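You operate a simulated robot arm through the tools that you are given. There is no shell and no other tool.

The job below is to be done with a simulated robot arm. You get a single attempt, and the scene is never put back.

JOB
Change the wash: drain the tray, then pump it up to the green band.
Fine: cock shut before pumping, lid shut after.

Only the result counts: the job must be done as asked and must still hold three seconds after the hand-in. Knocking over, shifting, dropping, spilling or breaking anything else fails it. Lids that push on must go on centred and level and be pressed home; caps that screw on are set level and turned clockwise until they are tight.

ROBOT AND FRAMES
A 7-joint arm with a two-finger parallel gripper, fixed in place. Base frame: the origin is on the floor under the middle of its stand, x ahead of it, y to its left, z up. Lengths are in cm, angles in rad, forces in N, time in s.
It reaches about 111.2 cm from its shoulder. Its first joint turns from -2.897 to 2.897 rad. Payload 3.43 kg.
The tool frame sits at the grasp point between the pads (the TCP): z along the fingers, y along the line on which they close. The tips reach 3.4 cm beyond it. The gripper opens to 12.8 cm. The fingers are 2.4 cm wide and 1.2 cm thick; the gripper's body (4.8 by 13 cm) begins 9.6 cm behind the TCP.
Orientation is told as [roll, pitch, yaw] about the base's x, y, z axes, in that order, counted from this pose: with the fingers straight down and closing along the base's y, the tool's x points along the base's -x, its y along +y and its z along -z.

CONTROLS
- The arm moves only by the tool play_rows. Its argument "steps" is a list of rows, each an object (a shift or turn left out is 0, a gripper value left out holds the last) with "dp": the shift along the tool's x, y, z in cm, a list of three; "angular": the turn, a rotation vector about the tool's x, y, z in rad, a list of three; "gripper": the gripper command, from -1 (fully open) to 1 (shut), values between in proportion. In form: [{"dp": [dx, dy, dz], "angular": [rx, ry, rz], "gripper": gripper}, ...]. A call has 1 to 20 rows; each row shifts and turns the commanded pose from where the row before left it, along the tool's axes as they then stand. Each row takes 0.2 s and may step no farther than 5 cm and 0.15 rad from the row before; otherwise, or with a gripper value out of range, the whole call is refused. A pose out of reach is approached as far as the arm can. The call stops where the force on the tool passes 90 N (or 10 N more than at its start, if that is more) or the arm is blocked; 0.2 s more then pass. Each finger travels about 15.3 cm/s and halts on what it meets, pressing with about 33 N; the grip force reading is that of the motor and also rises with nothing between the fingers. The clock runs only during rows and for 0.2 s after the last one: add rows that do not move to give the fingers time. It gives the time, the measured TCP pose, the force on the tool (base axes), the opening and the grip force at its end, in the units of the frame above (readings bear some noise), with the torque about the TCP (base axes, N m) and any sound that the robot's microphone picked up.
- Cameras (640 x 400 px; columns grow to the right, rows downward): "scene" is fixed at [21.91, 49.95, 146.72]; the picture's right is [-0.74, -0.67, 0.00], its down [-0.37, 0.41, -0.83] and it looks along [0.56, -0.62, -0.55] (base axes); focal length 264 px, centre (320, 200). "wrist" rides on the gripper at [7.6, -1.1, -16] in the tool frame; the picture's right is [0.15, 0.99, 0.00], its down [-0.88, 0.13, -0.46] and it looks along [-0.45, 0.07, 0.89] (tool axes); focal length 234 px, centre (320, 200). There is no depth. A picture from a camera that has moved, and an enlarged one, comes with that camera's place and axes in the base frame and with its lens.
- grab_frame(camera): a new picture of that camera. It takes no simulated time.
- inspect(camera, box): a new picture of the part [left, top, right, bottom] of that camera's present view, enlarged. It takes no simulated time.
- finish_job(): hands the job in; it is judged then, once.

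Nothing tells you positions but the pictures and the camera data. Unless the task says otherwise, let go and move clear before handing in.

The tools are called as a command line: name --argument value ..., lists and objects as JSON in quotes. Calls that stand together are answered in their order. play_rows: Moves the arm, as the interface text tells. Its arguments: {"type":"object","properties":{"steps":{"type":"array","items":{"type":"object","properties":{"dp":{"type":"array","items":{"type":"number"}},"angular":{"type":"array","items":{"type":"number"}},"gripper":{"type":"number"}}}}},"required":["steps"]} The other tools are called the same way: grab_frame (camera) takes a picture; inspect (camera, box) takes an enlarged picture of a part of a camera's view; finish_job () hands the job in.

At the start:

```text
t: 0.0
tcp_pos: [37.99, 25.38, 132.51]
orientation: [0.001, 0.002, 0.001]
ft_force: [-0.1, 0.3, 0.4]
torque: [0.01, -0.02, 0.0]
width: 12.78
grip_force: 0.2
```

scene: 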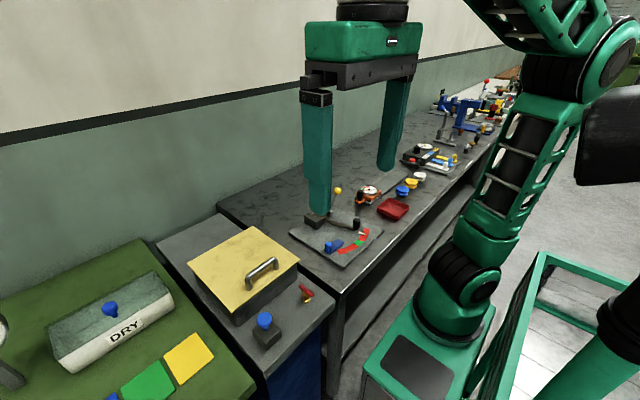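
wrist: 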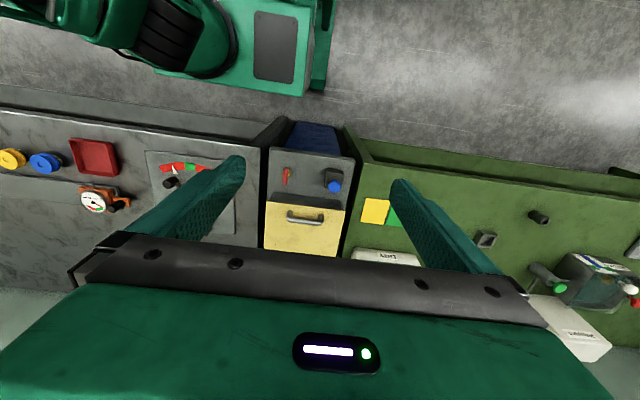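

I see a yellow-lidded box (with handle), a red cock and a blue-topped plunger near it on a blue cabinet, and other equipment. I'll look closer before moving.

inspect --camera "scene" --box '[150, 200, 350, 360]'

inspect --camera "wrist" --box '[240, 120, 400, 270]'

inspect --camera "scene" --box '[280, 160, 440, 280]'

inspect --camera "scene" --box '[0, 240, 240, 400]'

```text
2.50 times, centred on (250, 280) of scene
camera zoom: at [21.91, 49.95, 146.72], right [-0.74, -0.67, 0.0], down [-0.37, 0.41, -0.83], along [0.56, -0.62, -0.55], focal length 660 px, centre (495, 0)
```

zoom: 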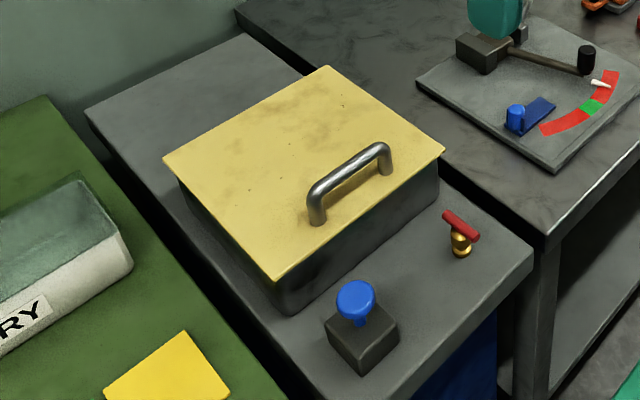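

```text
2.67 times, centred on (320, 195) of wrist
camera zoom: at [30.54, 24.2, 148.46], right [-0.15, 0.99, 0.0], down [0.88, 0.13, 0.45], along [0.45, 0.07, -0.89], focal length 624 px, centre (320, 213)
```

zoom: 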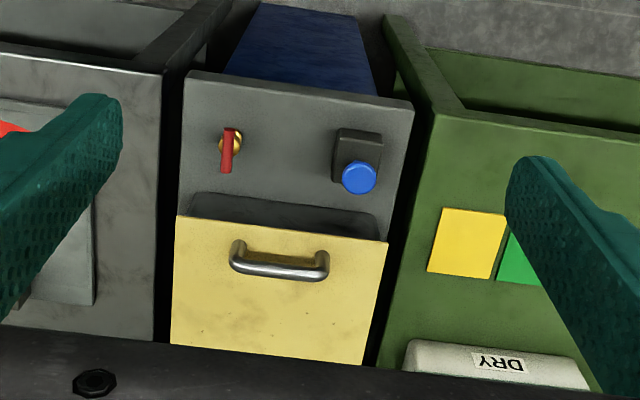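

```text
3.33 times, centred on (360, 220) of scene
camera zoom: at [21.91, 49.95, 146.72], right [-0.74, -0.67, 0.0], down [-0.37, 0.41, -0.83], along [0.56, -0.62, -0.55], focal length 880 px, centre (187, 133)
```

zoom: 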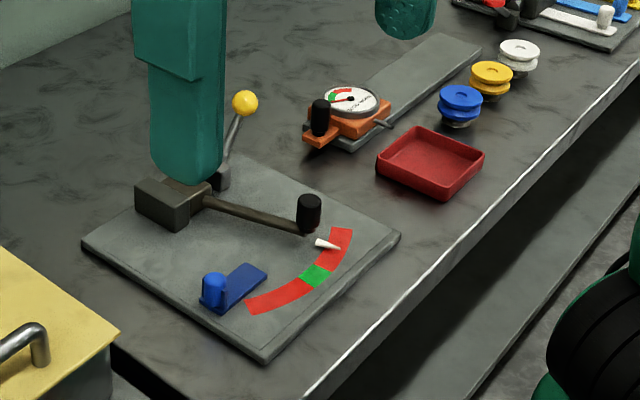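

```text
2.50 times, centred on (120, 320) of scene
camera zoom: at [21.91, 49.95, 146.72], right [-0.74, -0.67, 0.0], down [-0.37, 0.41, -0.83], along [0.56, -0.62, -0.55], focal length 660 px, centre (820, -100)
```

zoom: 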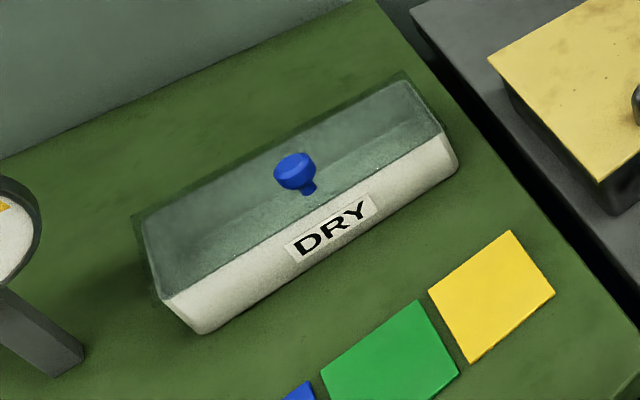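

The yellow-lidded box looks like the wash tray (top about z=91, x 62–78, y 14–36), with a handle near its front edge. The red cock is near (55, 18.5, 88) and the blue pump knob near (55.4, 32, 90). I'll lower the wrist camera for a closer look before touching anything.

play_rows --steps '[{"dp": [-1.0, 0, 3.5]}, {"dp": [-1.0, 0, 3.5]}, {"dp": [-1.0, 0, 3.5]}, {"dp": [-1.0, 0, 3.5]}]'

grab_frame --camera "wrist"

grab_frame --camera "scene"

```text
t: 1.0
tcp_pos: [40.77, 24.99, 118.96]
orientation: [0.002, -0.01, 0.0]
ft_force: [0.1, -0.4, 1.3]
torque: [-0.01, -0.03, 0.0]
width: 12.81
grip_force: 0.1
```

```text
taken
camera wrist: at [32.89, 23.99, 134.83], right [-0.15, 0.99, 0.0], down [0.87, 0.13, 0.47], along [0.46, 0.07, -0.88], focal length 234 px, centre (320, 200)
```

wrist: 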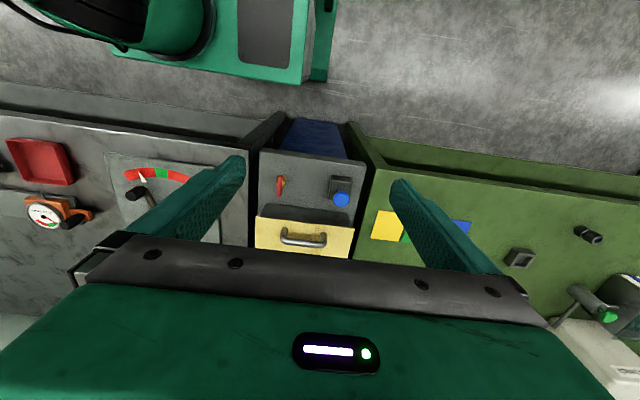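

```text
taken
```

scene: 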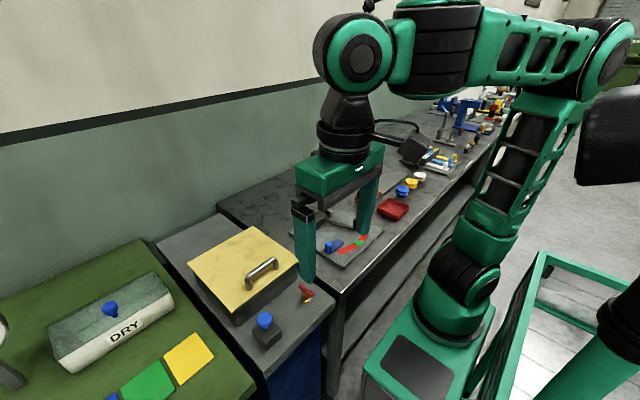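

The arm now hangs above the front of the cabinet. I'll zoom in on the cock, pump and tray front.

inspect --camera "wrist" --box '[245, 140, 375, 265]'

inspect --camera "scene" --box '[170, 215, 340, 360]'

```text
3.20 times, centred on (310, 202) of wrist
camera zoom: at [32.89, 23.99, 134.83], right [-0.15, 0.99, 0.0], down [0.87, 0.13, 0.47], along [0.46, 0.07, -0.88], focal length 749 px, centre (352, 192)
```

zoom: 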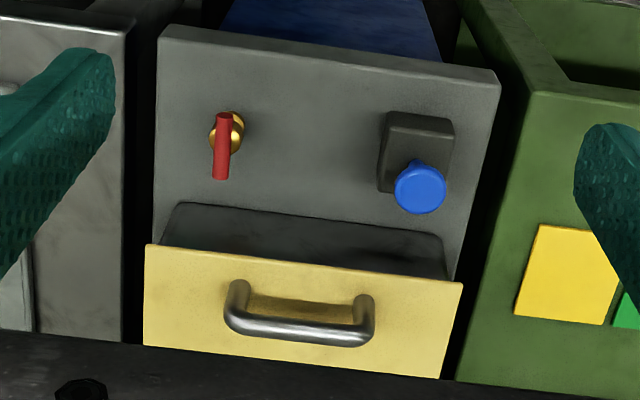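

```text
2.76 times, centred on (255, 288) of scene
camera zoom: at [21.91, 49.95, 146.72], right [-0.74, -0.67, 0.0], down [-0.37, 0.41, -0.83], along [0.56, -0.62, -0.55], focal length 728 px, centre (499, -41)
```

zoom: 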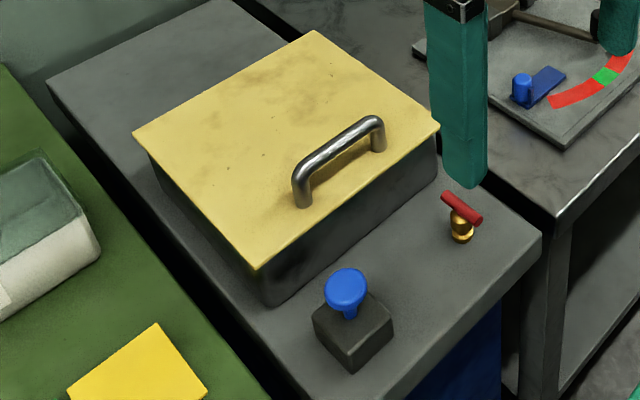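

The handle bar sits at about (64.7, 25.1), bar centre near z 94.4 and running along y, and the lid should hinge at its back edge. I'll turn the gripper 90° so the fingers close along x, then go above the handle.

play_rows --steps '[{"angular": [0, 0, 0.1428]}, {"angular": [0, 0, 0.1428]}, {"angular": [0, 0, 0.1428]}, {"angular": [0, 0, 0.1428]}, {"angular": [0, 0, 0.1428]}, {"angular": [0, 0, 0.1428]}, {"angular": [0, 0, 0.1428]}, {"angular": [0, 0, 0.1428]}, {"angular": [0, 0, 0.1428]}, {"angular": [0, 0, 0.1428]}, {"angular": [0, 0, 0.1428]}, {"dp": [0, 4, 0]}, {"dp": [0, 4, 0]}, {"dp": [0, 4, 0]}, {"dp": [0, 4, 0]}, {"dp": [0, 4, 0]}, {"dp": [0, 0, 0]}]'

grab_frame --camera "wrist"

grab_frame --camera "scene"

```text
t: 4.6
tcp_pos: [60.58, 25.69, 119.12]
orientation: [0.007, 0.006, -1.569]
ft_force: [-0.3, 0.4, -0.1]
torque: [0.0, -0.03, 0.0]
width: 12.81
grip_force: 0.1
```

```text
taken
camera wrist: at [59.25, 33.25, 135.11], right [0.99, 0.15, 0.01], down [0.13, -0.88, 0.45], along [0.07, -0.45, -0.89], focal length 234 px, centre (320, 200)
```

wrist: 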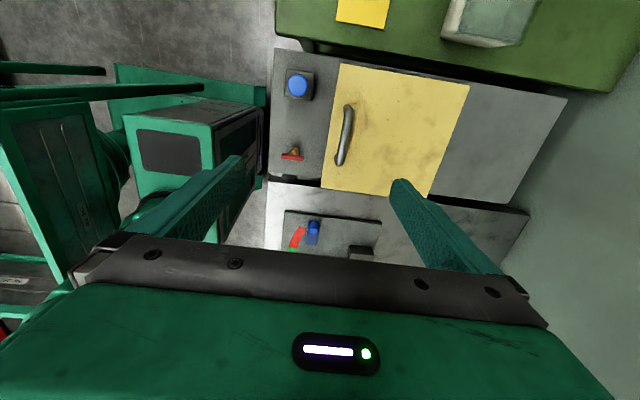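

```text
taken
```

scene: 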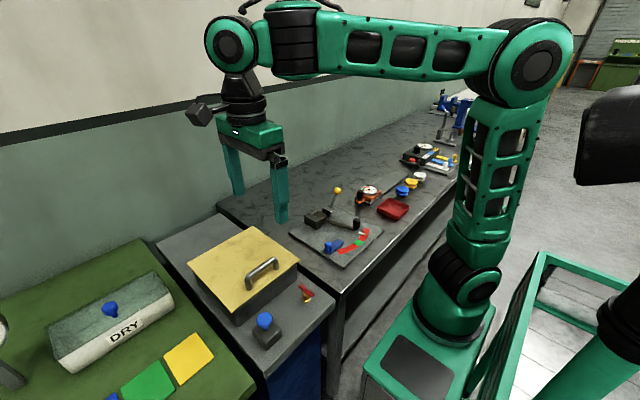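

inspect --camera "wrist" --box '[260, 40, 480, 200]'

inspect --camera "wrist" --box '[265, 60, 385, 200]'

```text
2.50 times, centred on (370, 120) of wrist
camera zoom: at [59.25, 33.25, 135.11], right [0.99, 0.15, 0.01], down [0.13, -0.88, 0.45], along [0.07, -0.45, -0.89], focal length 585 px, centre (195, 400)
```

zoom: 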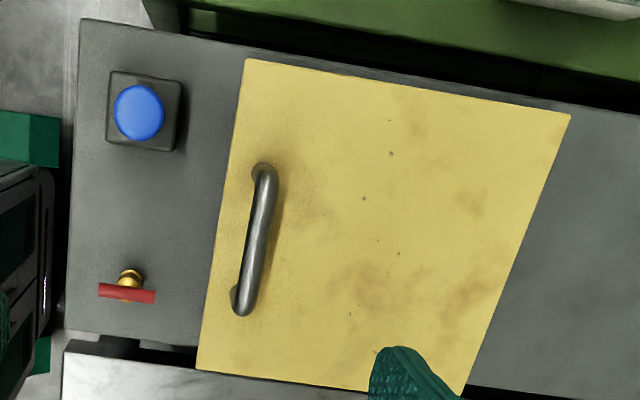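

```text
2.86 times, centred on (325, 130) of wrist
camera zoom: at [59.25, 33.25, 135.11], right [0.99, 0.15, 0.01], down [0.13, -0.88, 0.45], along [0.07, -0.45, -0.89], focal length 669 px, centre (306, 400)
```

zoom: 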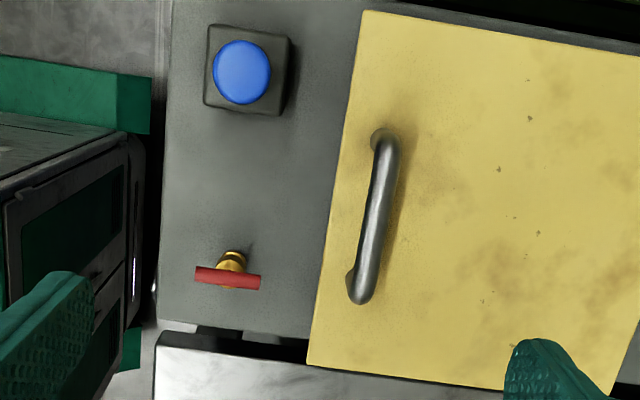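

The lid spans x 62–85 and y 14–36, and the handle bar centre checks out at (64.7, 25.3). I'll move above it with the gripper partly closed and check before descending.

play_rows --steps '[{"dp": [-0.35, 4.1, 0], "gripper": 0.0}, {"dp": [0, 0, 4.5]}, {"dp": [0, 0, 4.5]}, {"dp": [0, 0, 4.5]}, {"dp": [0, 0, 4.5]}, {"dp": [0, 0, 0]}, {"dp": [0, 0, 0]}]'

grab_frame --camera "wrist"

inspect --camera "scene" --box '[170, 180, 350, 330]'

```text
t: 6.2
tcp_pos: [64.94, 24.67, 101.52]
orientation: [0.012, 0.0, -1.57]
ft_force: [0.3, -0.5, 0.7]
torque: [-0.03, 0.02, -0.02]
width: 6.41
grip_force: 0.1
```

```text
taken
camera wrist: at [63.63, 32.36, 117.55], right [0.99, 0.15, 0.01], down [0.13, -0.88, 0.46], along [0.08, -0.45, -0.89], focal length 234 px, centre (320, 200)
```

wrist: 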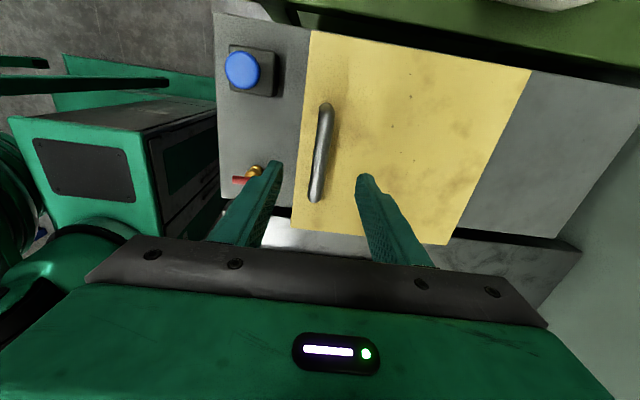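

```text
2.67 times, centred on (260, 255) of scene
camera zoom: at [21.91, 49.95, 146.72], right [-0.74, -0.67, 0.0], down [-0.37, 0.41, -0.83], along [0.56, -0.62, -0.55], focal length 704 px, centre (480, 53)
```

zoom: 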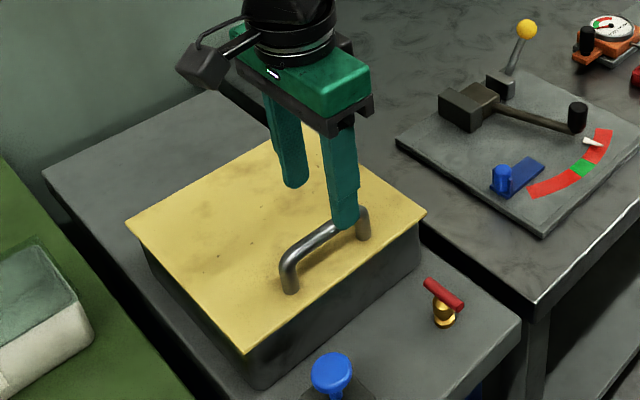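

The fingers straddle the handle well. I'll descend to about z=96 and close on the bar.

play_rows --steps '[{"dp": [0.3, 0, 2.0]}, {"dp": [0.3, 0, 2.0]}, {"dp": [0, 0, 1.5]}, {"dp": [0, 0, 0]}, {"dp": [0, 0, 0]}]'

inspect --camera "scene" --box '[190, 190, 330, 310]'

inspect --camera "wrist" --box '[220, 80, 420, 260]'

```text
t: 7.4
tcp_pos: [65.05, 25.37, 95.85]
orientation: [0.013, -0.001, -1.572]
ft_force: [-0.2, 0.1, -0.5]
torque: [0.0, 0.03, -0.02]
width: 6.4
grip_force: 0.1
```

```text
3.33 times, centred on (260, 250) of scene
camera zoom: at [21.91, 49.95, 146.72], right [-0.74, -0.67, 0.0], down [-0.37, 0.41, -0.83], along [0.56, -0.62, -0.55], focal length 880 px, centre (520, 33)
```

zoom: 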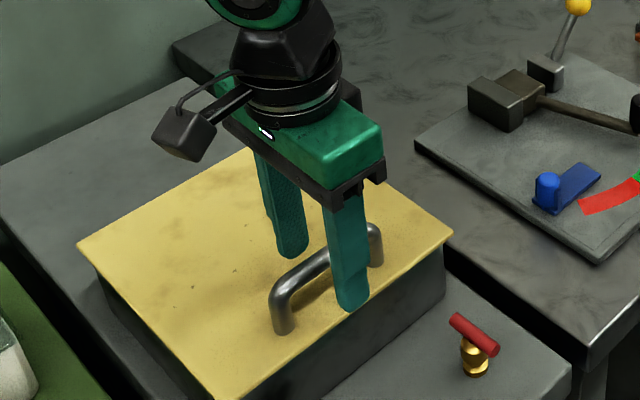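

```text
2.22 times, centred on (320, 170) of wrist
camera zoom: at [63.64, 33.05, 111.86], right [0.99, 0.15, 0.01], down [0.12, -0.88, 0.46], along [0.08, -0.45, -0.89], focal length 520 px, centre (320, 267)
```

zoom: 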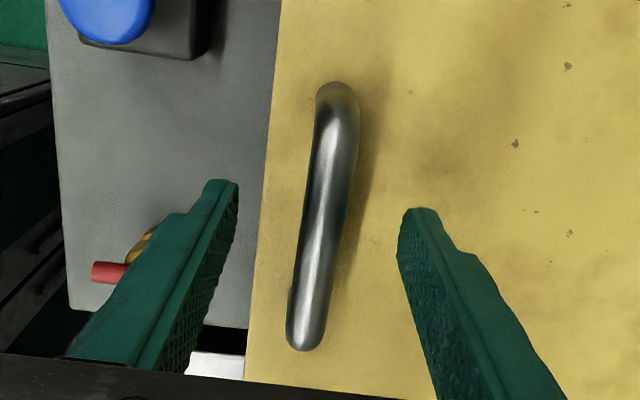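

The bar is between the fingers with the tips just above the lid. I'll close on it now.

play_rows --steps '[{"gripper": 0.4}, {"gripper": 0.7}, {"gripper": 1.0}, {"gripper": 1.0}, {"gripper": 1.0}]'

inspect --camera "scene" --box '[190, 190, 330, 310]'

```text
t: 8.6
tcp_pos: [64.84, 25.46, 95.9]
orientation: [0.011, 0.0, -1.57]
ft_force: [3.4, 0.3, -0.1]
torque: [0.04, -0.05, 0.01]
width: 1.55
grip_force: 45.3
```

```text
3.33 times, centred on (260, 250) of scene
camera zoom: at [21.91, 49.95, 146.72], right [-0.74, -0.67, 0.0], down [-0.37, 0.41, -0.83], along [0.56, -0.62, -0.55], focal length 880 px, centre (520, 33)
```

zoom: 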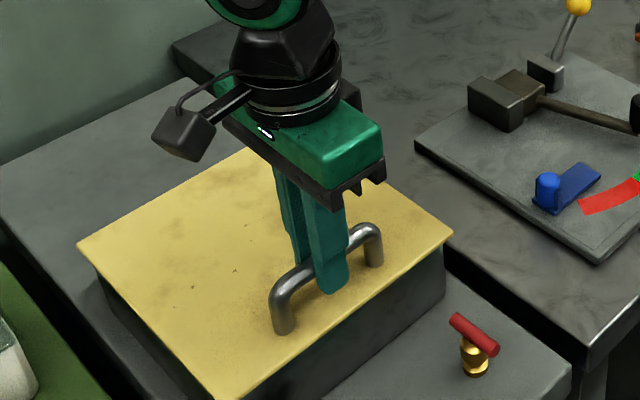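

The bar is gripped at 1.55 cm width. I'll lift about 2 cm along a hinge arc and watch the forces to see whether the lid is hinged at the back.

play_rows --steps '[{"dp": [0, 0.1, -0.5]}, {"dp": [0, 0.1, -0.5]}, {"dp": [0, 0.1, -0.5]}, {"dp": [0, 0.13, -0.5]}, {"dp": [0, 0, 0]}]'

inspect --camera "scene" --box '[150, 180, 350, 330]'

```text
t: 9.8
tcp_pos: [65.39, 25.37, 97.8]
orientation: [0.012, -0.001, -1.571]
ft_force: [14.6, -6.5, -6.0]
torque: [-0.22, -0.22, 0.17]
width: 1.53
grip_force: 45.3
```

```text
2.67 times, centred on (250, 255) of scene
camera zoom: at [21.91, 49.95, 146.72], right [-0.74, -0.67, 0.0], down [-0.37, 0.41, -0.83], along [0.56, -0.62, -0.55], focal length 704 px, centre (507, 53)
```

zoom: 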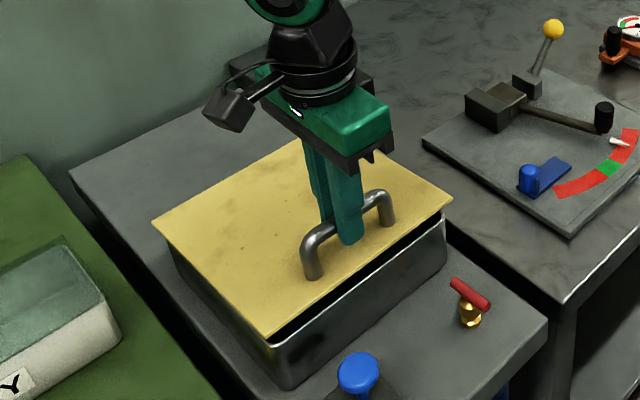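

The lid is hinged at the back and is opening. I'll tilt the gripper slightly to follow it and keep going along the arc.

play_rows --steps '[{"dp": [0, 0.17, 0], "angular": [0.1, 0, 0]}, {"dp": [0, 0.17, 0], "angular": [0.1, 0, 0]}, {"dp": [0, 0.17, 0], "angular": [0.1, 0, 0]}, {"dp": [0, 0.095, -1.03]}, {"dp": [0, 0.095, -1.03]}, {"dp": [0, 0.153, -1.01]}, {"dp": [0, 0.153, -1.01]}, {"dp": [0, 0, 0]}]'

inspect --camera "scene" --box '[130, 150, 350, 330]'

```text
t: 11.6
tcp_pos: [67.45, 25.48, 101.54]
orientation: [-0.29, -0.002, -1.568]
ft_force: [-12.2, -13.3, 5.2]
torque: [-1.19, 0.33, 0.26]
width: 1.55
grip_force: 44.9
```

```text
2.22 times, centred on (240, 240) of scene
camera zoom: at [21.91, 49.95, 146.72], right [-0.74, -0.67, 0.0], down [-0.37, 0.41, -0.83], along [0.56, -0.62, -0.55], focal length 587 px, centre (498, 111)
```

zoom: 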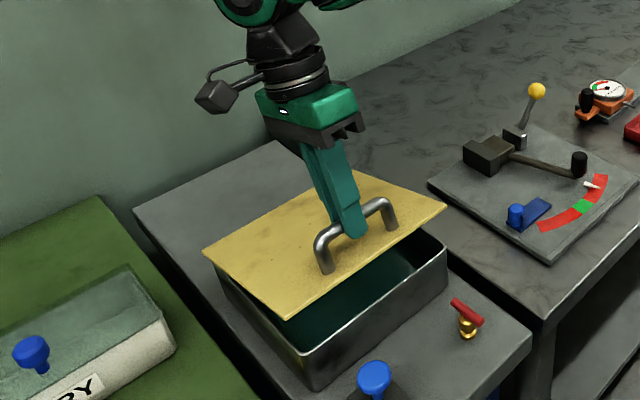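

The lid is about 17° open and I can see dark liquid inside. I'll continue along the arc.

play_rows --steps '[{"dp": [-0.1, 0.17, -0.98]}, {"dp": [0, 0.23, -0.98]}, {"dp": [0, 0.34, -0.96]}, {"dp": [0, 0.34, -0.96]}, {"dp": [0, 0.43, -0.915]}, {"dp": [0, 0.43, -0.915]}, {"dp": [0, 0, 0]}]'

inspect --camera "scene" --box '[130, 130, 350, 330]'

```text
t: 13.2
tcp_pos: [70.81, 25.47, 106.51]
orientation: [-0.289, -0.001, -1.57]
ft_force: [-19.0, -12.8, 16.6]
torque: [-0.84, 0.55, 0.45]
width: 1.54
grip_force: 45.1
```

```text
2.00 times, centred on (240, 230) of scene
camera zoom: at [21.91, 49.95, 146.72], right [-0.74, -0.67, 0.0], down [-0.37, 0.41, -0.83], along [0.56, -0.62, -0.55], focal length 528 px, centre (480, 140)
```

zoom: 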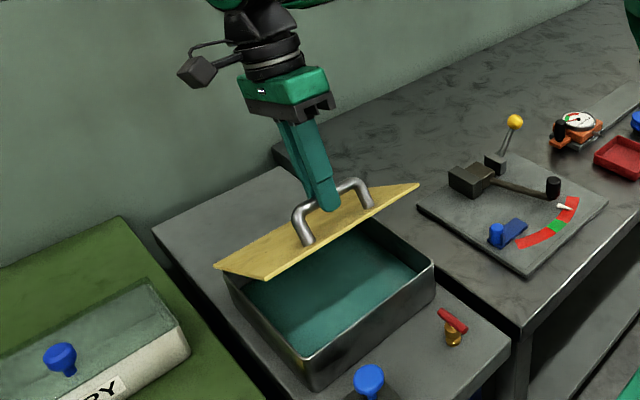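

The lid is opening cleanly with a mild outward force, so I'll use a slightly larger radius for the next part of the arc.

play_rows --steps '[{"dp": [-0.1, 0.45, -0.95]}, {"dp": [-0.1, 0.46, -0.95]}, {"dp": [0, 0.63, -0.85]}, {"dp": [0, 0.63, -0.85]}, {"dp": [0, 0.71, -0.775]}, {"dp": [0, 0.71, -0.775]}, {"dp": [0, 0.78, -0.7]}, {"dp": [0, 0.78, -0.7]}, {"dp": [0, 0, 0]}]'

grab_frame --camera "scene"

inspect --camera "scene" --box '[130, 130, 350, 330]'

```text
t: 15.2
tcp_pos: [77.73, 25.42, 111.2]
orientation: [-0.286, 0.0, -1.569]
ft_force: [-7.5, 22.1, 17.2]
torque: [0.45, 0.17, 0.33]
width: 1.53
grip_force: 45.4
```

```text
taken
```

scene: 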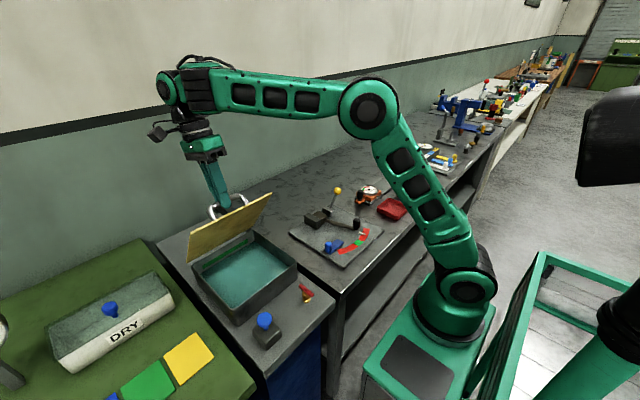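

```text
2.00 times, centred on (240, 230) of scene
camera zoom: at [21.91, 49.95, 146.72], right [-0.74, -0.67, 0.0], down [-0.37, 0.41, -0.83], along [0.56, -0.62, -0.55], focal length 528 px, centre (480, 140)
```

zoom: 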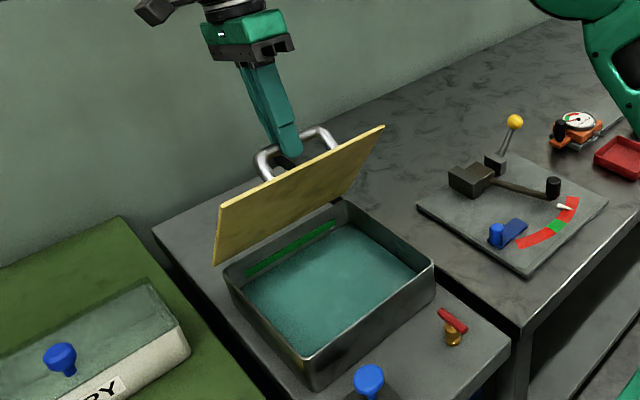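

The green band is on the inside of the tray's back wall. I'll keep opening the lid toward and past vertical to see whether it stays up.

play_rows --steps '[{"dp": [0.15, 0.8, -0.68]}, {"dp": [0, 0.81, -0.68]}, {"dp": [0, 0.91, -0.53]}, {"dp": [0, 0.91, -0.53]}, {"dp": [0, 0.955, -0.44]}, {"dp": [0, 0.955, -0.44]}, {"dp": [0, 0.99, -0.34]}, {"dp": [0, 0.99, -0.34]}, {"dp": [0, 0, 0]}]'

grab_frame --camera "scene"

inspect --camera "scene" --box '[130, 150, 350, 330]'

```text
t: 17.2
tcp_pos: [85.24, 25.42, 113.1]
orientation: [-0.287, 0.001, -1.571]
ft_force: [-0.3, -1.9, -0.7]
torque: [0.06, -0.01, 0.73]
width: 1.55
grip_force: 45.4
out of reach, approached as far as the arm can: row 8
```

```text
taken
```

scene: 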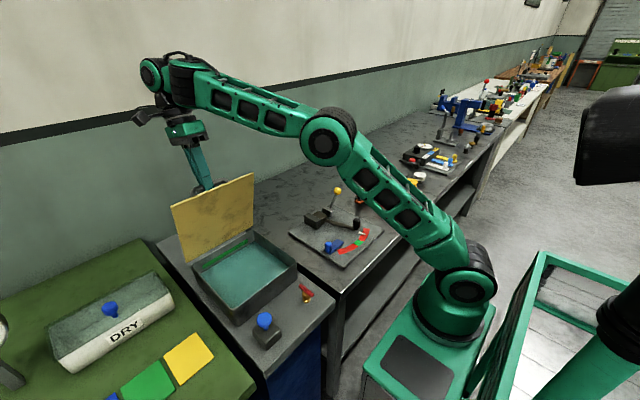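

```text
2.22 times, centred on (240, 240) of scene
camera zoom: at [21.91, 49.95, 146.72], right [-0.74, -0.67, 0.0], down [-0.37, 0.41, -0.83], along [0.56, -0.62, -0.55], focal length 587 px, centre (498, 111)
```

zoom: 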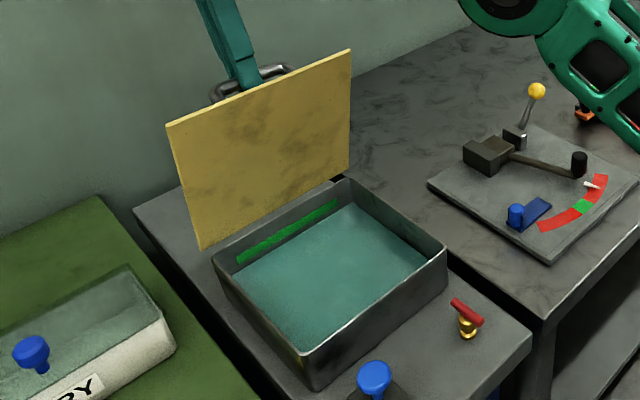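

The lid is about 78° open but the tilted wrist has hit the arm's reach limit. I'll bring the gripper back to vertical around the bar to regain reach, then push the lid past vertical.

play_rows --steps '[{"dp": [0, -0.14, 0], "angular": [-0.1, 0, 0]}, {"dp": [0, -0.14, 0], "angular": [-0.1, 0, 0]}, {"dp": [0, -0.14, 0], "angular": [-0.087, 0, 0]}, {"dp": [0, 0, 0]}]'

inspect --camera "scene" --box '[130, 110, 350, 330]'

grab_frame --camera "wrist"

```text
t: 18.2
tcp_pos: [84.5, 25.45, 113.16]
orientation: [0.0, 0.0, -1.571]
ft_force: [-1.8, -4.9, 1.2]
torque: [-0.48, 0.07, 0.88]
width: 1.56
grip_force: 45.1
```

```text
1.82 times, centred on (240, 220) of scene
camera zoom: at [21.91, 49.95, 146.72], right [-0.74, -0.67, 0.0], down [-0.37, 0.41, -0.83], along [0.56, -0.62, -0.55], focal length 480 px, centre (466, 164)
```

zoom: 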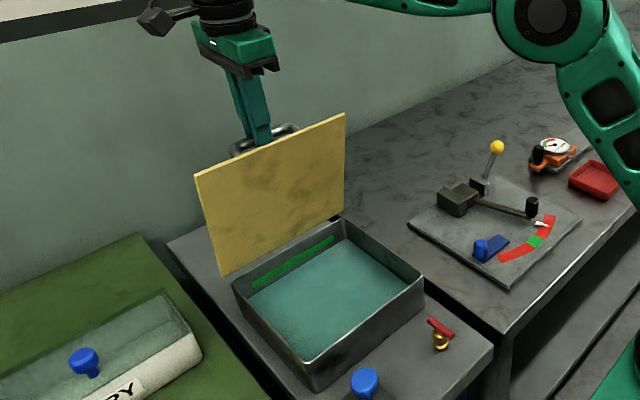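

```text
taken
camera wrist: at [83.44, 33.02, 129.12], right [0.99, 0.15, 0.0], down [0.13, -0.88, 0.46], along [0.07, -0.45, -0.89], focal length 234 px, centre (320, 200)
```

wrist: 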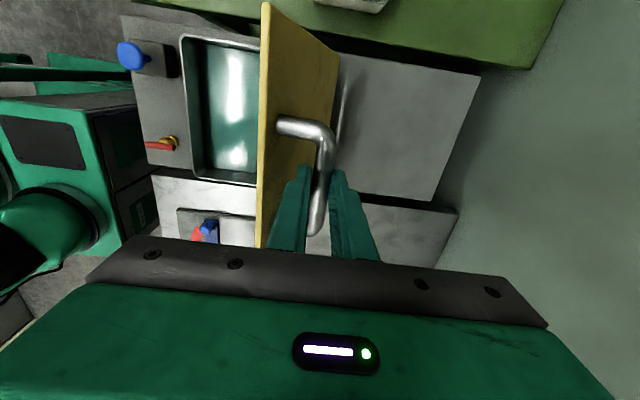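

The wrist view shows the lid near vertical with the finger safely between bar and lid. I'll continue the arc past vertical.

play_rows --steps '[{"dp": [0, 0.91, 0.03]}, {"dp": [0, 0.91, 0.05]}, {"dp": [0, 0.91, 0.07]}, {"dp": [0, 1.03, 0.16]}, {"dp": [0, 1.03, 0.2]}, {"dp": [0, 0, 0]}]'

grab_frame --camera "wrist"

inspect --camera "scene" --box '[130, 110, 350, 330]'

```text
t: 19.6
tcp_pos: [89.33, 25.41, 112.6]
orientation: [0.005, 0.002, -1.572]
ft_force: [5.3, -8.3, 24.9]
torque: [-0.29, -0.18, 0.95]
width: 1.57
grip_force: 45.1
```

```text
taken
camera wrist: at [88.18, 33.01, 128.69], right [0.99, 0.15, 0.0], down [0.13, -0.88, 0.45], along [0.07, -0.45, -0.89], focal length 234 px, centre (320, 200)
```

wrist: 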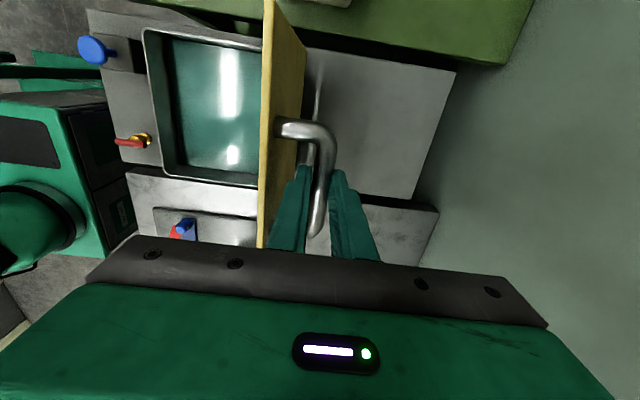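

```text
1.82 times, centred on (240, 220) of scene
camera zoom: at [21.91, 49.95, 146.72], right [-0.74, -0.67, 0.0], down [-0.37, 0.41, -0.83], along [0.56, -0.62, -0.55], focal length 480 px, centre (466, 164)
```

zoom: 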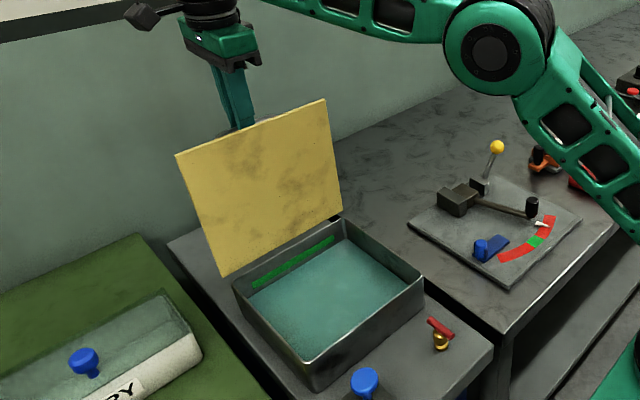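

The lid is just past vertical. I'll go a bit further and feel for a stop.

play_rows --steps '[{"dp": [0, 1.0, 0.05]}, {"dp": [0, 1.0, 0.22]}, {"dp": [0, 1.0, 0.3]}, {"dp": [0, 0, 0]}]'

grab_frame --camera "wrist"

inspect --camera "scene" --box '[130, 110, 350, 330]'

```text
t: 20.6
tcp_pos: [92.35, 25.37, 111.68]
orientation: [-0.002, -0.003, -1.57]
ft_force: [1.1, -11.3, -0.2]
torque: [-0.12, -0.12, 0.9]
width: 1.53
grip_force: 44.8
```

```text
taken
camera wrist: at [91.38, 33.08, 127.78], right [0.99, 0.15, 0.0], down [0.13, -0.88, 0.46], along [0.06, -0.45, -0.89], focal length 234 px, centre (320, 200)
```

wrist: 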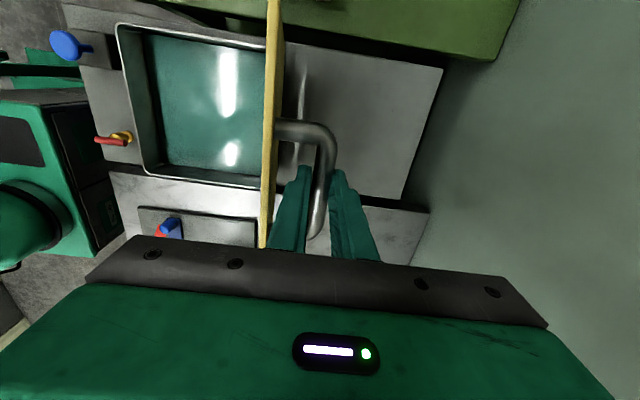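

```text
1.82 times, centred on (240, 220) of scene
camera zoom: at [21.91, 49.95, 146.72], right [-0.74, -0.67, 0.0], down [-0.37, 0.41, -0.83], along [0.56, -0.62, -0.55], focal length 480 px, centre (466, 164)
```

zoom: 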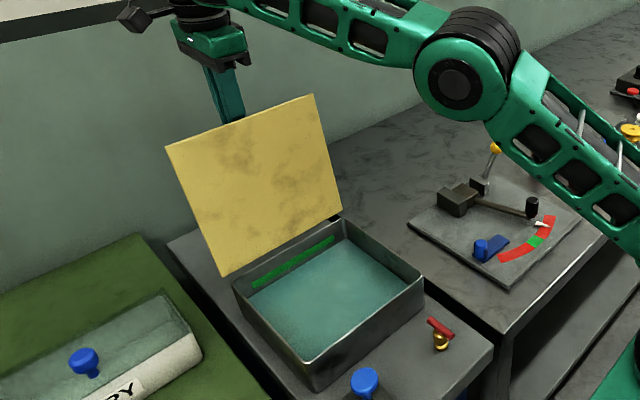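

The lid is at about 99°. I'll loosen the grip slightly, with the fingers still around the bar, to see whether the lid rests or falls back.

play_rows --steps '[{"gripper": 0.5}, {"gripper": 0.5}, {"gripper": 0.5}, {"gripper": 0.5}]'

grab_frame --camera "wrist"

```text
t: 21.6
tcp_pos: [92.54, 25.46, 111.9]
orientation: [-0.002, -0.001, -1.57]
ft_force: [0.1, 0.5, 0.5]
torque: [0.0, 0.0, 0.02]
width: 3.19
grip_force: 0.0
```

```text
taken
camera wrist: at [91.32, 33.13, 127.91], right [0.99, 0.15, 0.0], down [0.13, -0.88, 0.46], along [0.07, -0.45, -0.89], focal length 234 px, centre (320, 200)
```

wrist: 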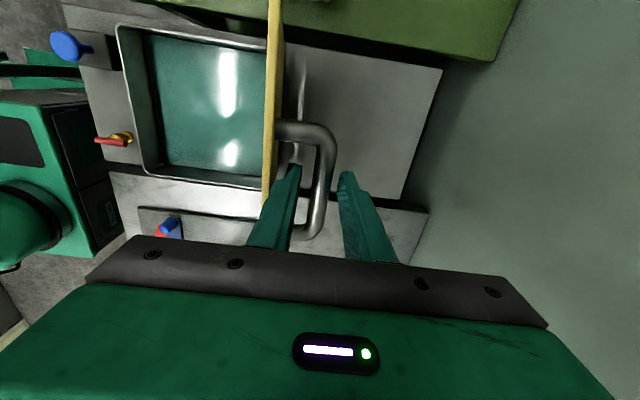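

The bar is free of both fingers and the lid didn't move. I'll wait a moment to confirm it holds.

play_rows --steps '[{}, {}, {}, {}, {}, {}, {}, {}]'

grab_frame --camera "wrist"

```text
t: 23.4
tcp_pos: [92.43, 25.45, 111.94]
orientation: [-0.001, 0.0, -1.57]
ft_force: [0.6, -0.3, 0.0]
torque: [0.0, 0.0, -0.01]
width: 3.21
grip_force: 0.0
```

```text
taken
camera wrist: at [91.32, 33.14, 127.91], right [0.99, 0.15, 0.0], down [0.13, -0.88, 0.46], along [0.07, -0.45, -0.89], focal length 234 px, centre (320, 200)
```

wrist: 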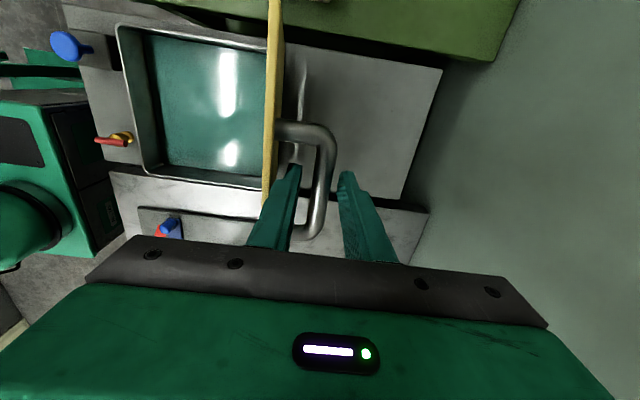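

The lid holds open on its own. I'll back straight up off the handle in small steps.

play_rows --steps '[{"dp": [0, 0, -1]}, {"dp": [0, 0, -1]}, {"dp": [0, 0, -1]}, {"dp": [0, 0, -1]}, {"dp": [0, 0, 0]}]'

grab_frame --camera "wrist"

```text
t: 24.6
tcp_pos: [92.68, 25.82, 115.93]
orientation: [-0.002, -0.001, -1.571]
ft_force: [-0.2, 0.2, -0.5]
torque: [0.0, -0.03, 0.02]
width: 3.2
grip_force: 0.0
```

```text
taken
camera wrist: at [91.64, 33.4, 132.0], right [0.99, 0.15, 0.0], down [0.13, -0.88, 0.46], along [0.06, -0.45, -0.89], focal length 234 px, centre (320, 200)
```

wrist: 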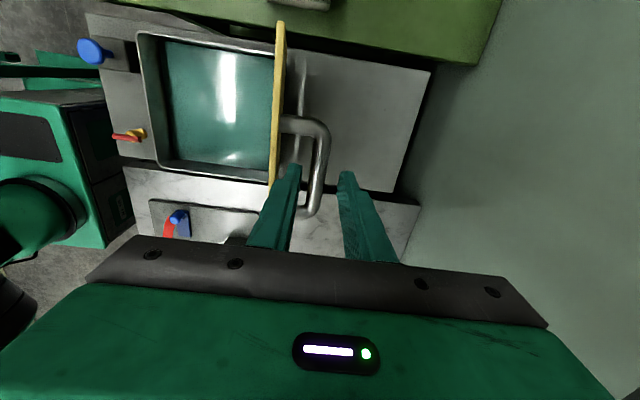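

Clear so far; a few more centimetres up.

play_rows --steps '[{"dp": [0, 0, -1.5]}, {"dp": [0, 0, -1.5]}, {"dp": [0, 0, -1.5]}, {"dp": [0, 0, -1.5]}, {"dp": [0, 0, 0]}]'

grab_frame --camera "scene"

grab_frame --camera "wrist"

```text
t: 25.8
tcp_pos: [92.34, 24.61, 117.18]
orientation: [-0.004, -0.001, -1.571]
ft_force: [-0.1, -0.6, 0.1]
torque: [-0.01, -0.01, -0.02]
width: 3.21
grip_force: 0.1
out of reach, approached as far as the arm can: row 1, 2, 3, 4
```

```text
taken
```

scene: 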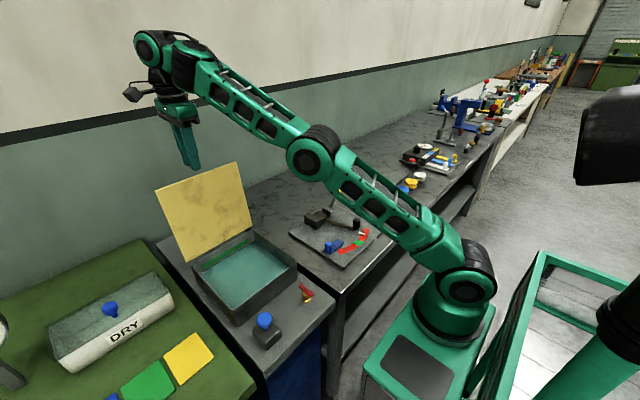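

```text
taken
camera wrist: at [91.24, 32.29, 133.18], right [0.99, 0.15, 0.0], down [0.13, -0.88, 0.46], along [0.06, -0.45, -0.89], focal length 234 px, centre (320, 200)
```

wrist: 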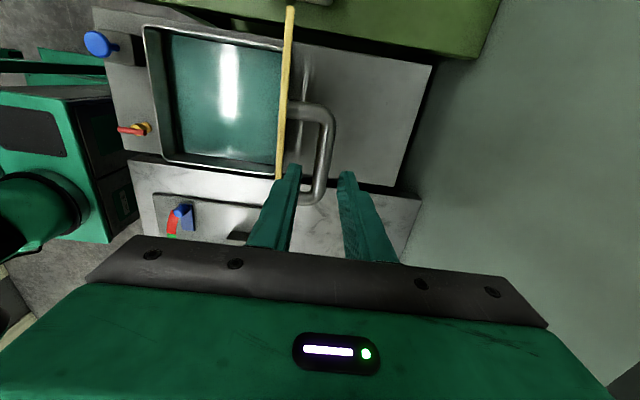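

The fingers are above the bar, but the arm is at full stretch. I'll tilt the wrist so the body leans toward the robot, then rise clear of the lid's top edge.

play_rows --steps '[{"angular": [-0.1, 0, 0]}, {"angular": [-0.1, 0, 0]}, {"angular": [-0.1, 0, 0]}, {"dp": [0, 0.443, -1.43]}, {"dp": [0, 0.443, -1.43]}, {"dp": [0, 0.443, -1.43]}, {"dp": [0, 0, 0]}]'

grab_frame --camera "wrist"

grab_frame --camera "scene"

```text
t: 27.4
tcp_pos: [92.01, 24.34, 121.53]
orientation: [0.298, 0.0, -1.569]
ft_force: [0.0, 0.4, -0.4]
torque: [-0.01, 0.0, 0.01]
width: 3.2
grip_force: 0.0
```

```text
taken
camera wrist: at [86.25, 32.07, 136.51], right [0.95, 0.15, 0.29], down [-0.01, -0.88, 0.47], along [0.32, -0.45, -0.83], focal length 234 px, centre (320, 200)
```

wrist: 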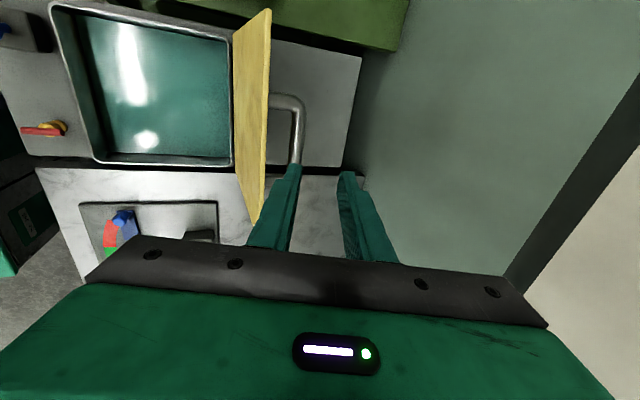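

```text
taken
```

scene: 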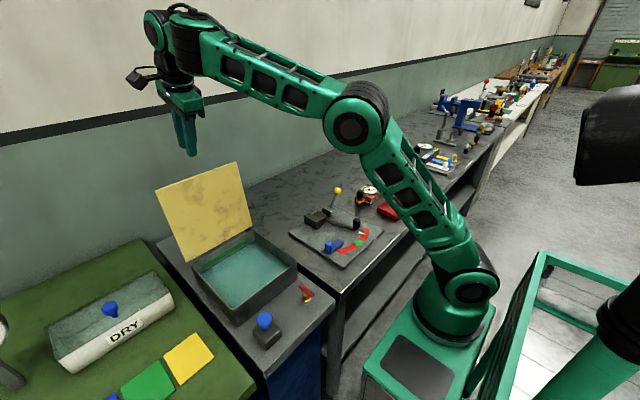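

Well clear of the lid. I'll retract up and back over the tray, then level the gripper.

play_rows --steps '[{"dp": [0, 0, -2]}, {"dp": [0, 0, -2]}, {"dp": [0, 0, -2]}, {"dp": [0, 0, -2]}, {"dp": [0, -3.82, -1.18]}, {"dp": [0, -3.82, -1.18]}, {"dp": [0, -3.82, -1.18]}, {"dp": [0, -3.82, -1.18]}, {"dp": [0, -3.82, -1.18]}, {"dp": [0, -3.82, -1.18]}, {"dp": [0, -3.82, -1.18]}, {"dp": [0, -3.82, -1.18]}, {"angular": [0.1, 0, 0]}, {"angular": [0.1, 0, 0]}, {"angular": [0.1, 0, 0]}, {}]'

inspect --camera "scene" --box '[140, 150, 340, 340]'

grab_frame --camera "wrist"

```text
t: 30.8
tcp_pos: [57.65, 24.31, 128.96]
orientation: [-0.003, 0.001, -1.571]
ft_force: [0.3, -0.2, -0.2]
torque: [-0.03, -0.02, -0.03]
width: 3.19
grip_force: 0.0
```

```text
2.11 times, centred on (240, 245) of scene
camera zoom: at [21.91, 49.95, 146.72], right [-0.74, -0.67, 0.0], down [-0.37, 0.41, -0.83], along [0.56, -0.62, -0.55], focal length 556 px, centre (488, 105)
```

zoom: 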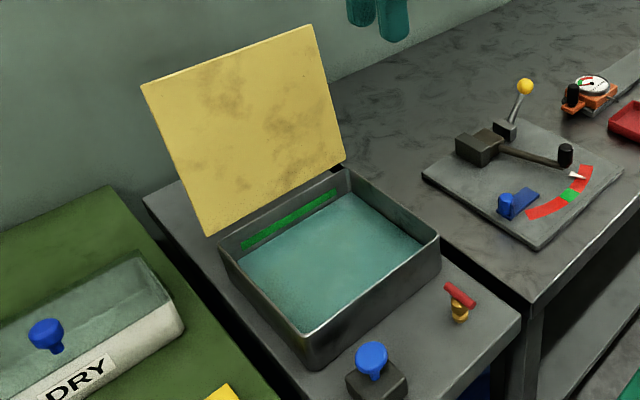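

```text
taken
camera wrist: at [56.6, 32.04, 145.09], right [0.99, 0.15, 0.0], down [0.13, -0.88, 0.45], along [0.06, -0.45, -0.89], focal length 234 px, centre (320, 200)
```

wrist: 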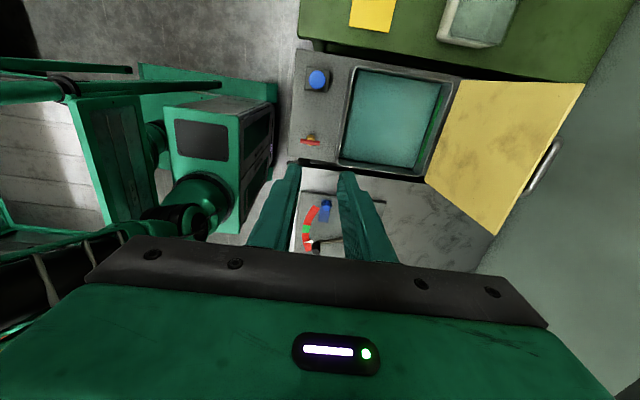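

The lid stays open. Now I'll look closely at the tray interior, green band, cock and pump.

inspect --camera "scene" --box '[190, 220, 310, 320]'

inspect --camera "scene" --box '[250, 270, 320, 340]'

inspect --camera "wrist" --box '[280, 45, 460, 185]'

```text
4.00 times, centred on (250, 270) of scene
camera zoom: at [21.91, 49.95, 146.72], right [-0.74, -0.67, 0.0], down [-0.37, 0.41, -0.83], along [0.56, -0.62, -0.55], focal length 1056 px, centre (600, -80)
```

zoom: 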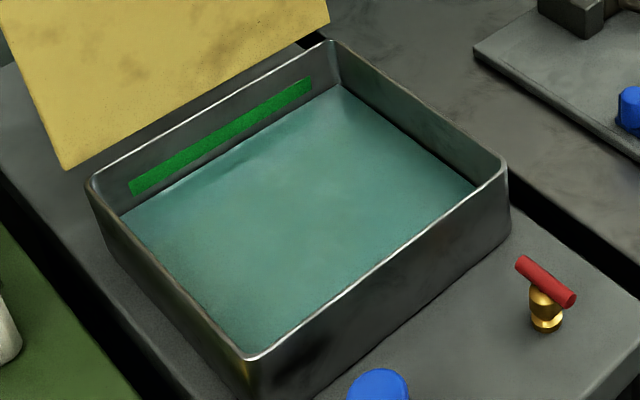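

```text
5.71 times, centred on (285, 305) of scene
camera zoom: at [21.91, 49.95, 146.72], right [-0.74, -0.67, 0.0], down [-0.37, 0.41, -0.83], along [0.56, -0.62, -0.55], focal length 1508 px, centre (520, -400)
```

zoom: 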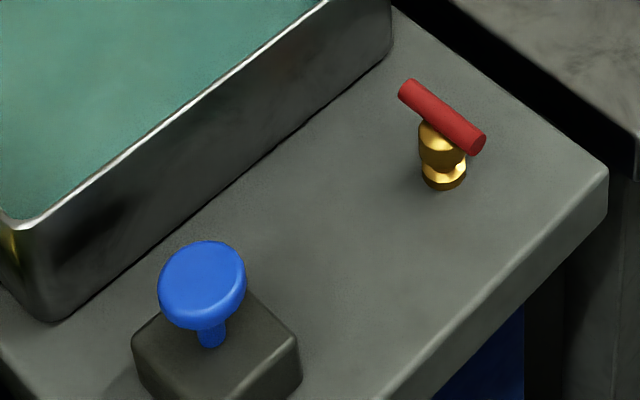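

```text
2.86 times, centred on (370, 115) of wrist
camera zoom: at [56.6, 32.04, 145.09], right [0.99, 0.15, 0.0], down [0.13, -0.88, 0.45], along [0.06, -0.45, -0.89], focal length 669 px, centre (177, 443)
```

zoom: 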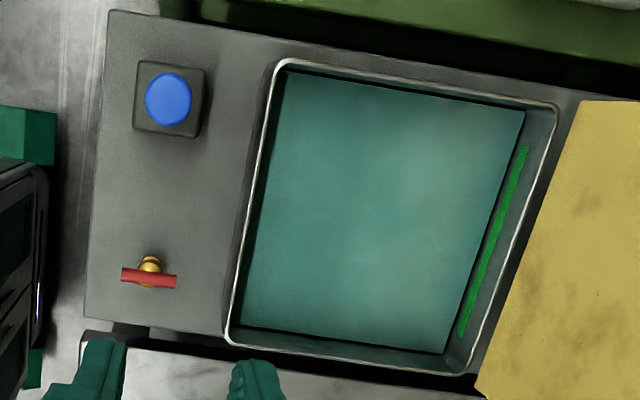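

The liquid currently sits below the green band. Next is the cock: a red T-bar along x at about (55.6, 18.4, 87.6). I'll turn the gripper back to yaw 0 and position above it.

play_rows --steps '[{"angular": [0, 0, -0.1428]}, {"angular": [0, 0, -0.1428]}, {"angular": [0, 0, -0.1428]}, {"angular": [0, 0, -0.1428]}, {"angular": [0, 0, -0.1428]}, {"angular": [0, 0, -0.1428]}, {"angular": [0, 0, -0.1428]}, {"angular": [0, 0, -0.1428]}, {"angular": [0, 0, -0.1428]}, {"angular": [0, 0, -0.1428]}, {"angular": [0, 0, -0.1428]}, {"dp": [1.0, -3.0, 3.0]}, {"dp": [1.0, -3.0, 3.0]}, {"dp": [0, 0, 4.5]}, {"dp": [0, 0, 4.5]}, {"dp": [0, 0, 4.5]}, {"dp": [0, 0, 4.5]}, {}]'

grab_frame --camera "wrist"

inspect --camera "scene" --box '[220, 200, 360, 340]'

```text
t: 34.6
tcp_pos: [55.67, 18.14, 104.94]
orientation: [0.0, 0.0, 0.0]
ft_force: [-0.2, -0.3, -0.2]
torque: [0.01, -0.05, -0.03]
width: 3.22
grip_force: 0.0
```

```text
taken
camera wrist: at [48.1, 17.08, 121.01], right [-0.15, 0.99, 0.0], down [0.88, 0.13, 0.46], along [0.45, 0.07, -0.89], focal length 234 px, centre (320, 200)
```

wrist: 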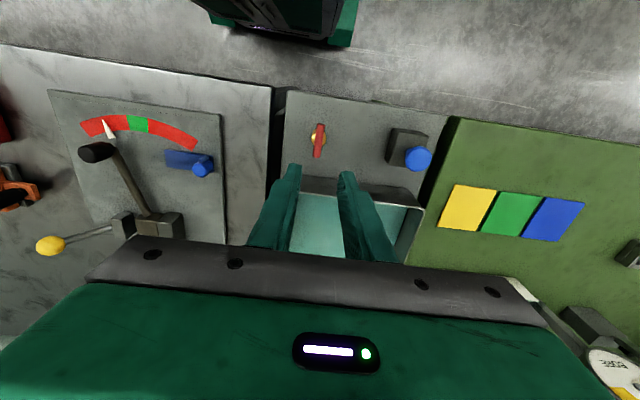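

```text
2.86 times, centred on (290, 270) of scene
camera zoom: at [21.91, 49.95, 146.72], right [-0.74, -0.67, 0.0], down [-0.37, 0.41, -0.83], along [0.56, -0.62, -0.55], focal length 754 px, centre (406, 0)
```

zoom: 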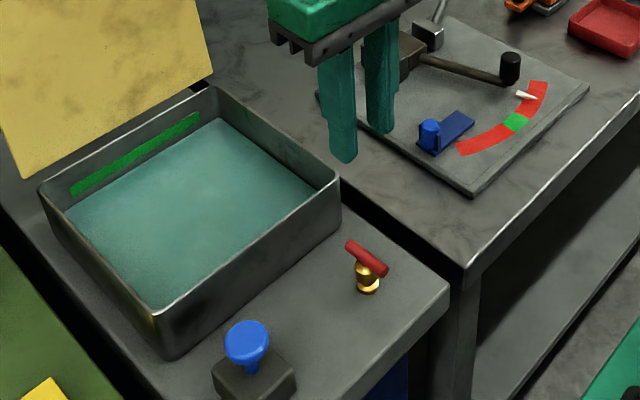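

inspect --camera "wrist" --box '[270, 90, 450, 220]'

inspect --camera "wrist" --box '[290, 105, 350, 175]'

```text
3.08 times, centred on (360, 155) of wrist
camera zoom: at [48.1, 17.08, 121.01], right [-0.15, 0.99, 0.0], down [0.88, 0.13, 0.46], along [0.45, 0.07, -0.89], focal length 720 px, centre (197, 338)
```

zoom: 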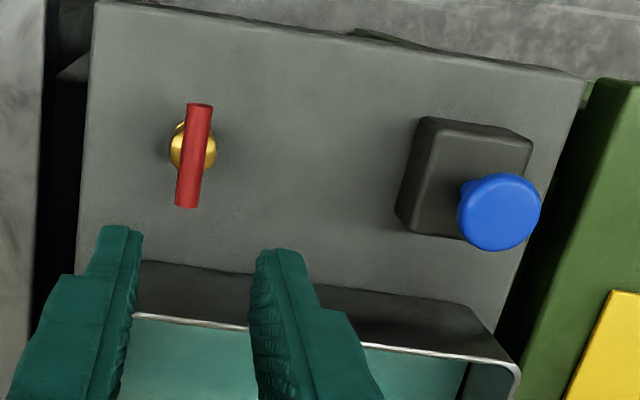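

```text
5.71 times, centred on (320, 140) of wrist
camera zoom: at [48.1, 17.08, 121.01], right [-0.15, 0.99, 0.0], down [0.88, 0.13, 0.46], along [0.45, 0.07, -0.89], focal length 1338 px, centre (320, 543)
```

zoom: 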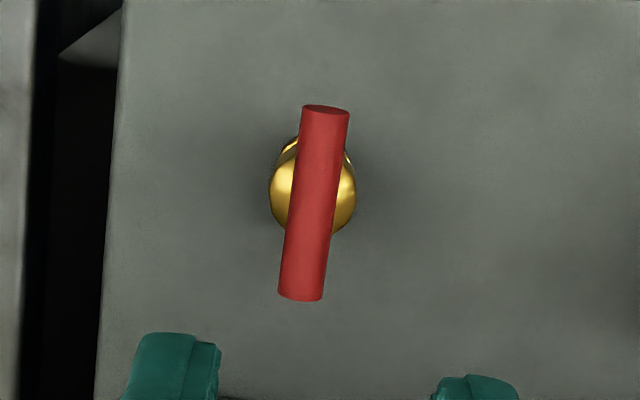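

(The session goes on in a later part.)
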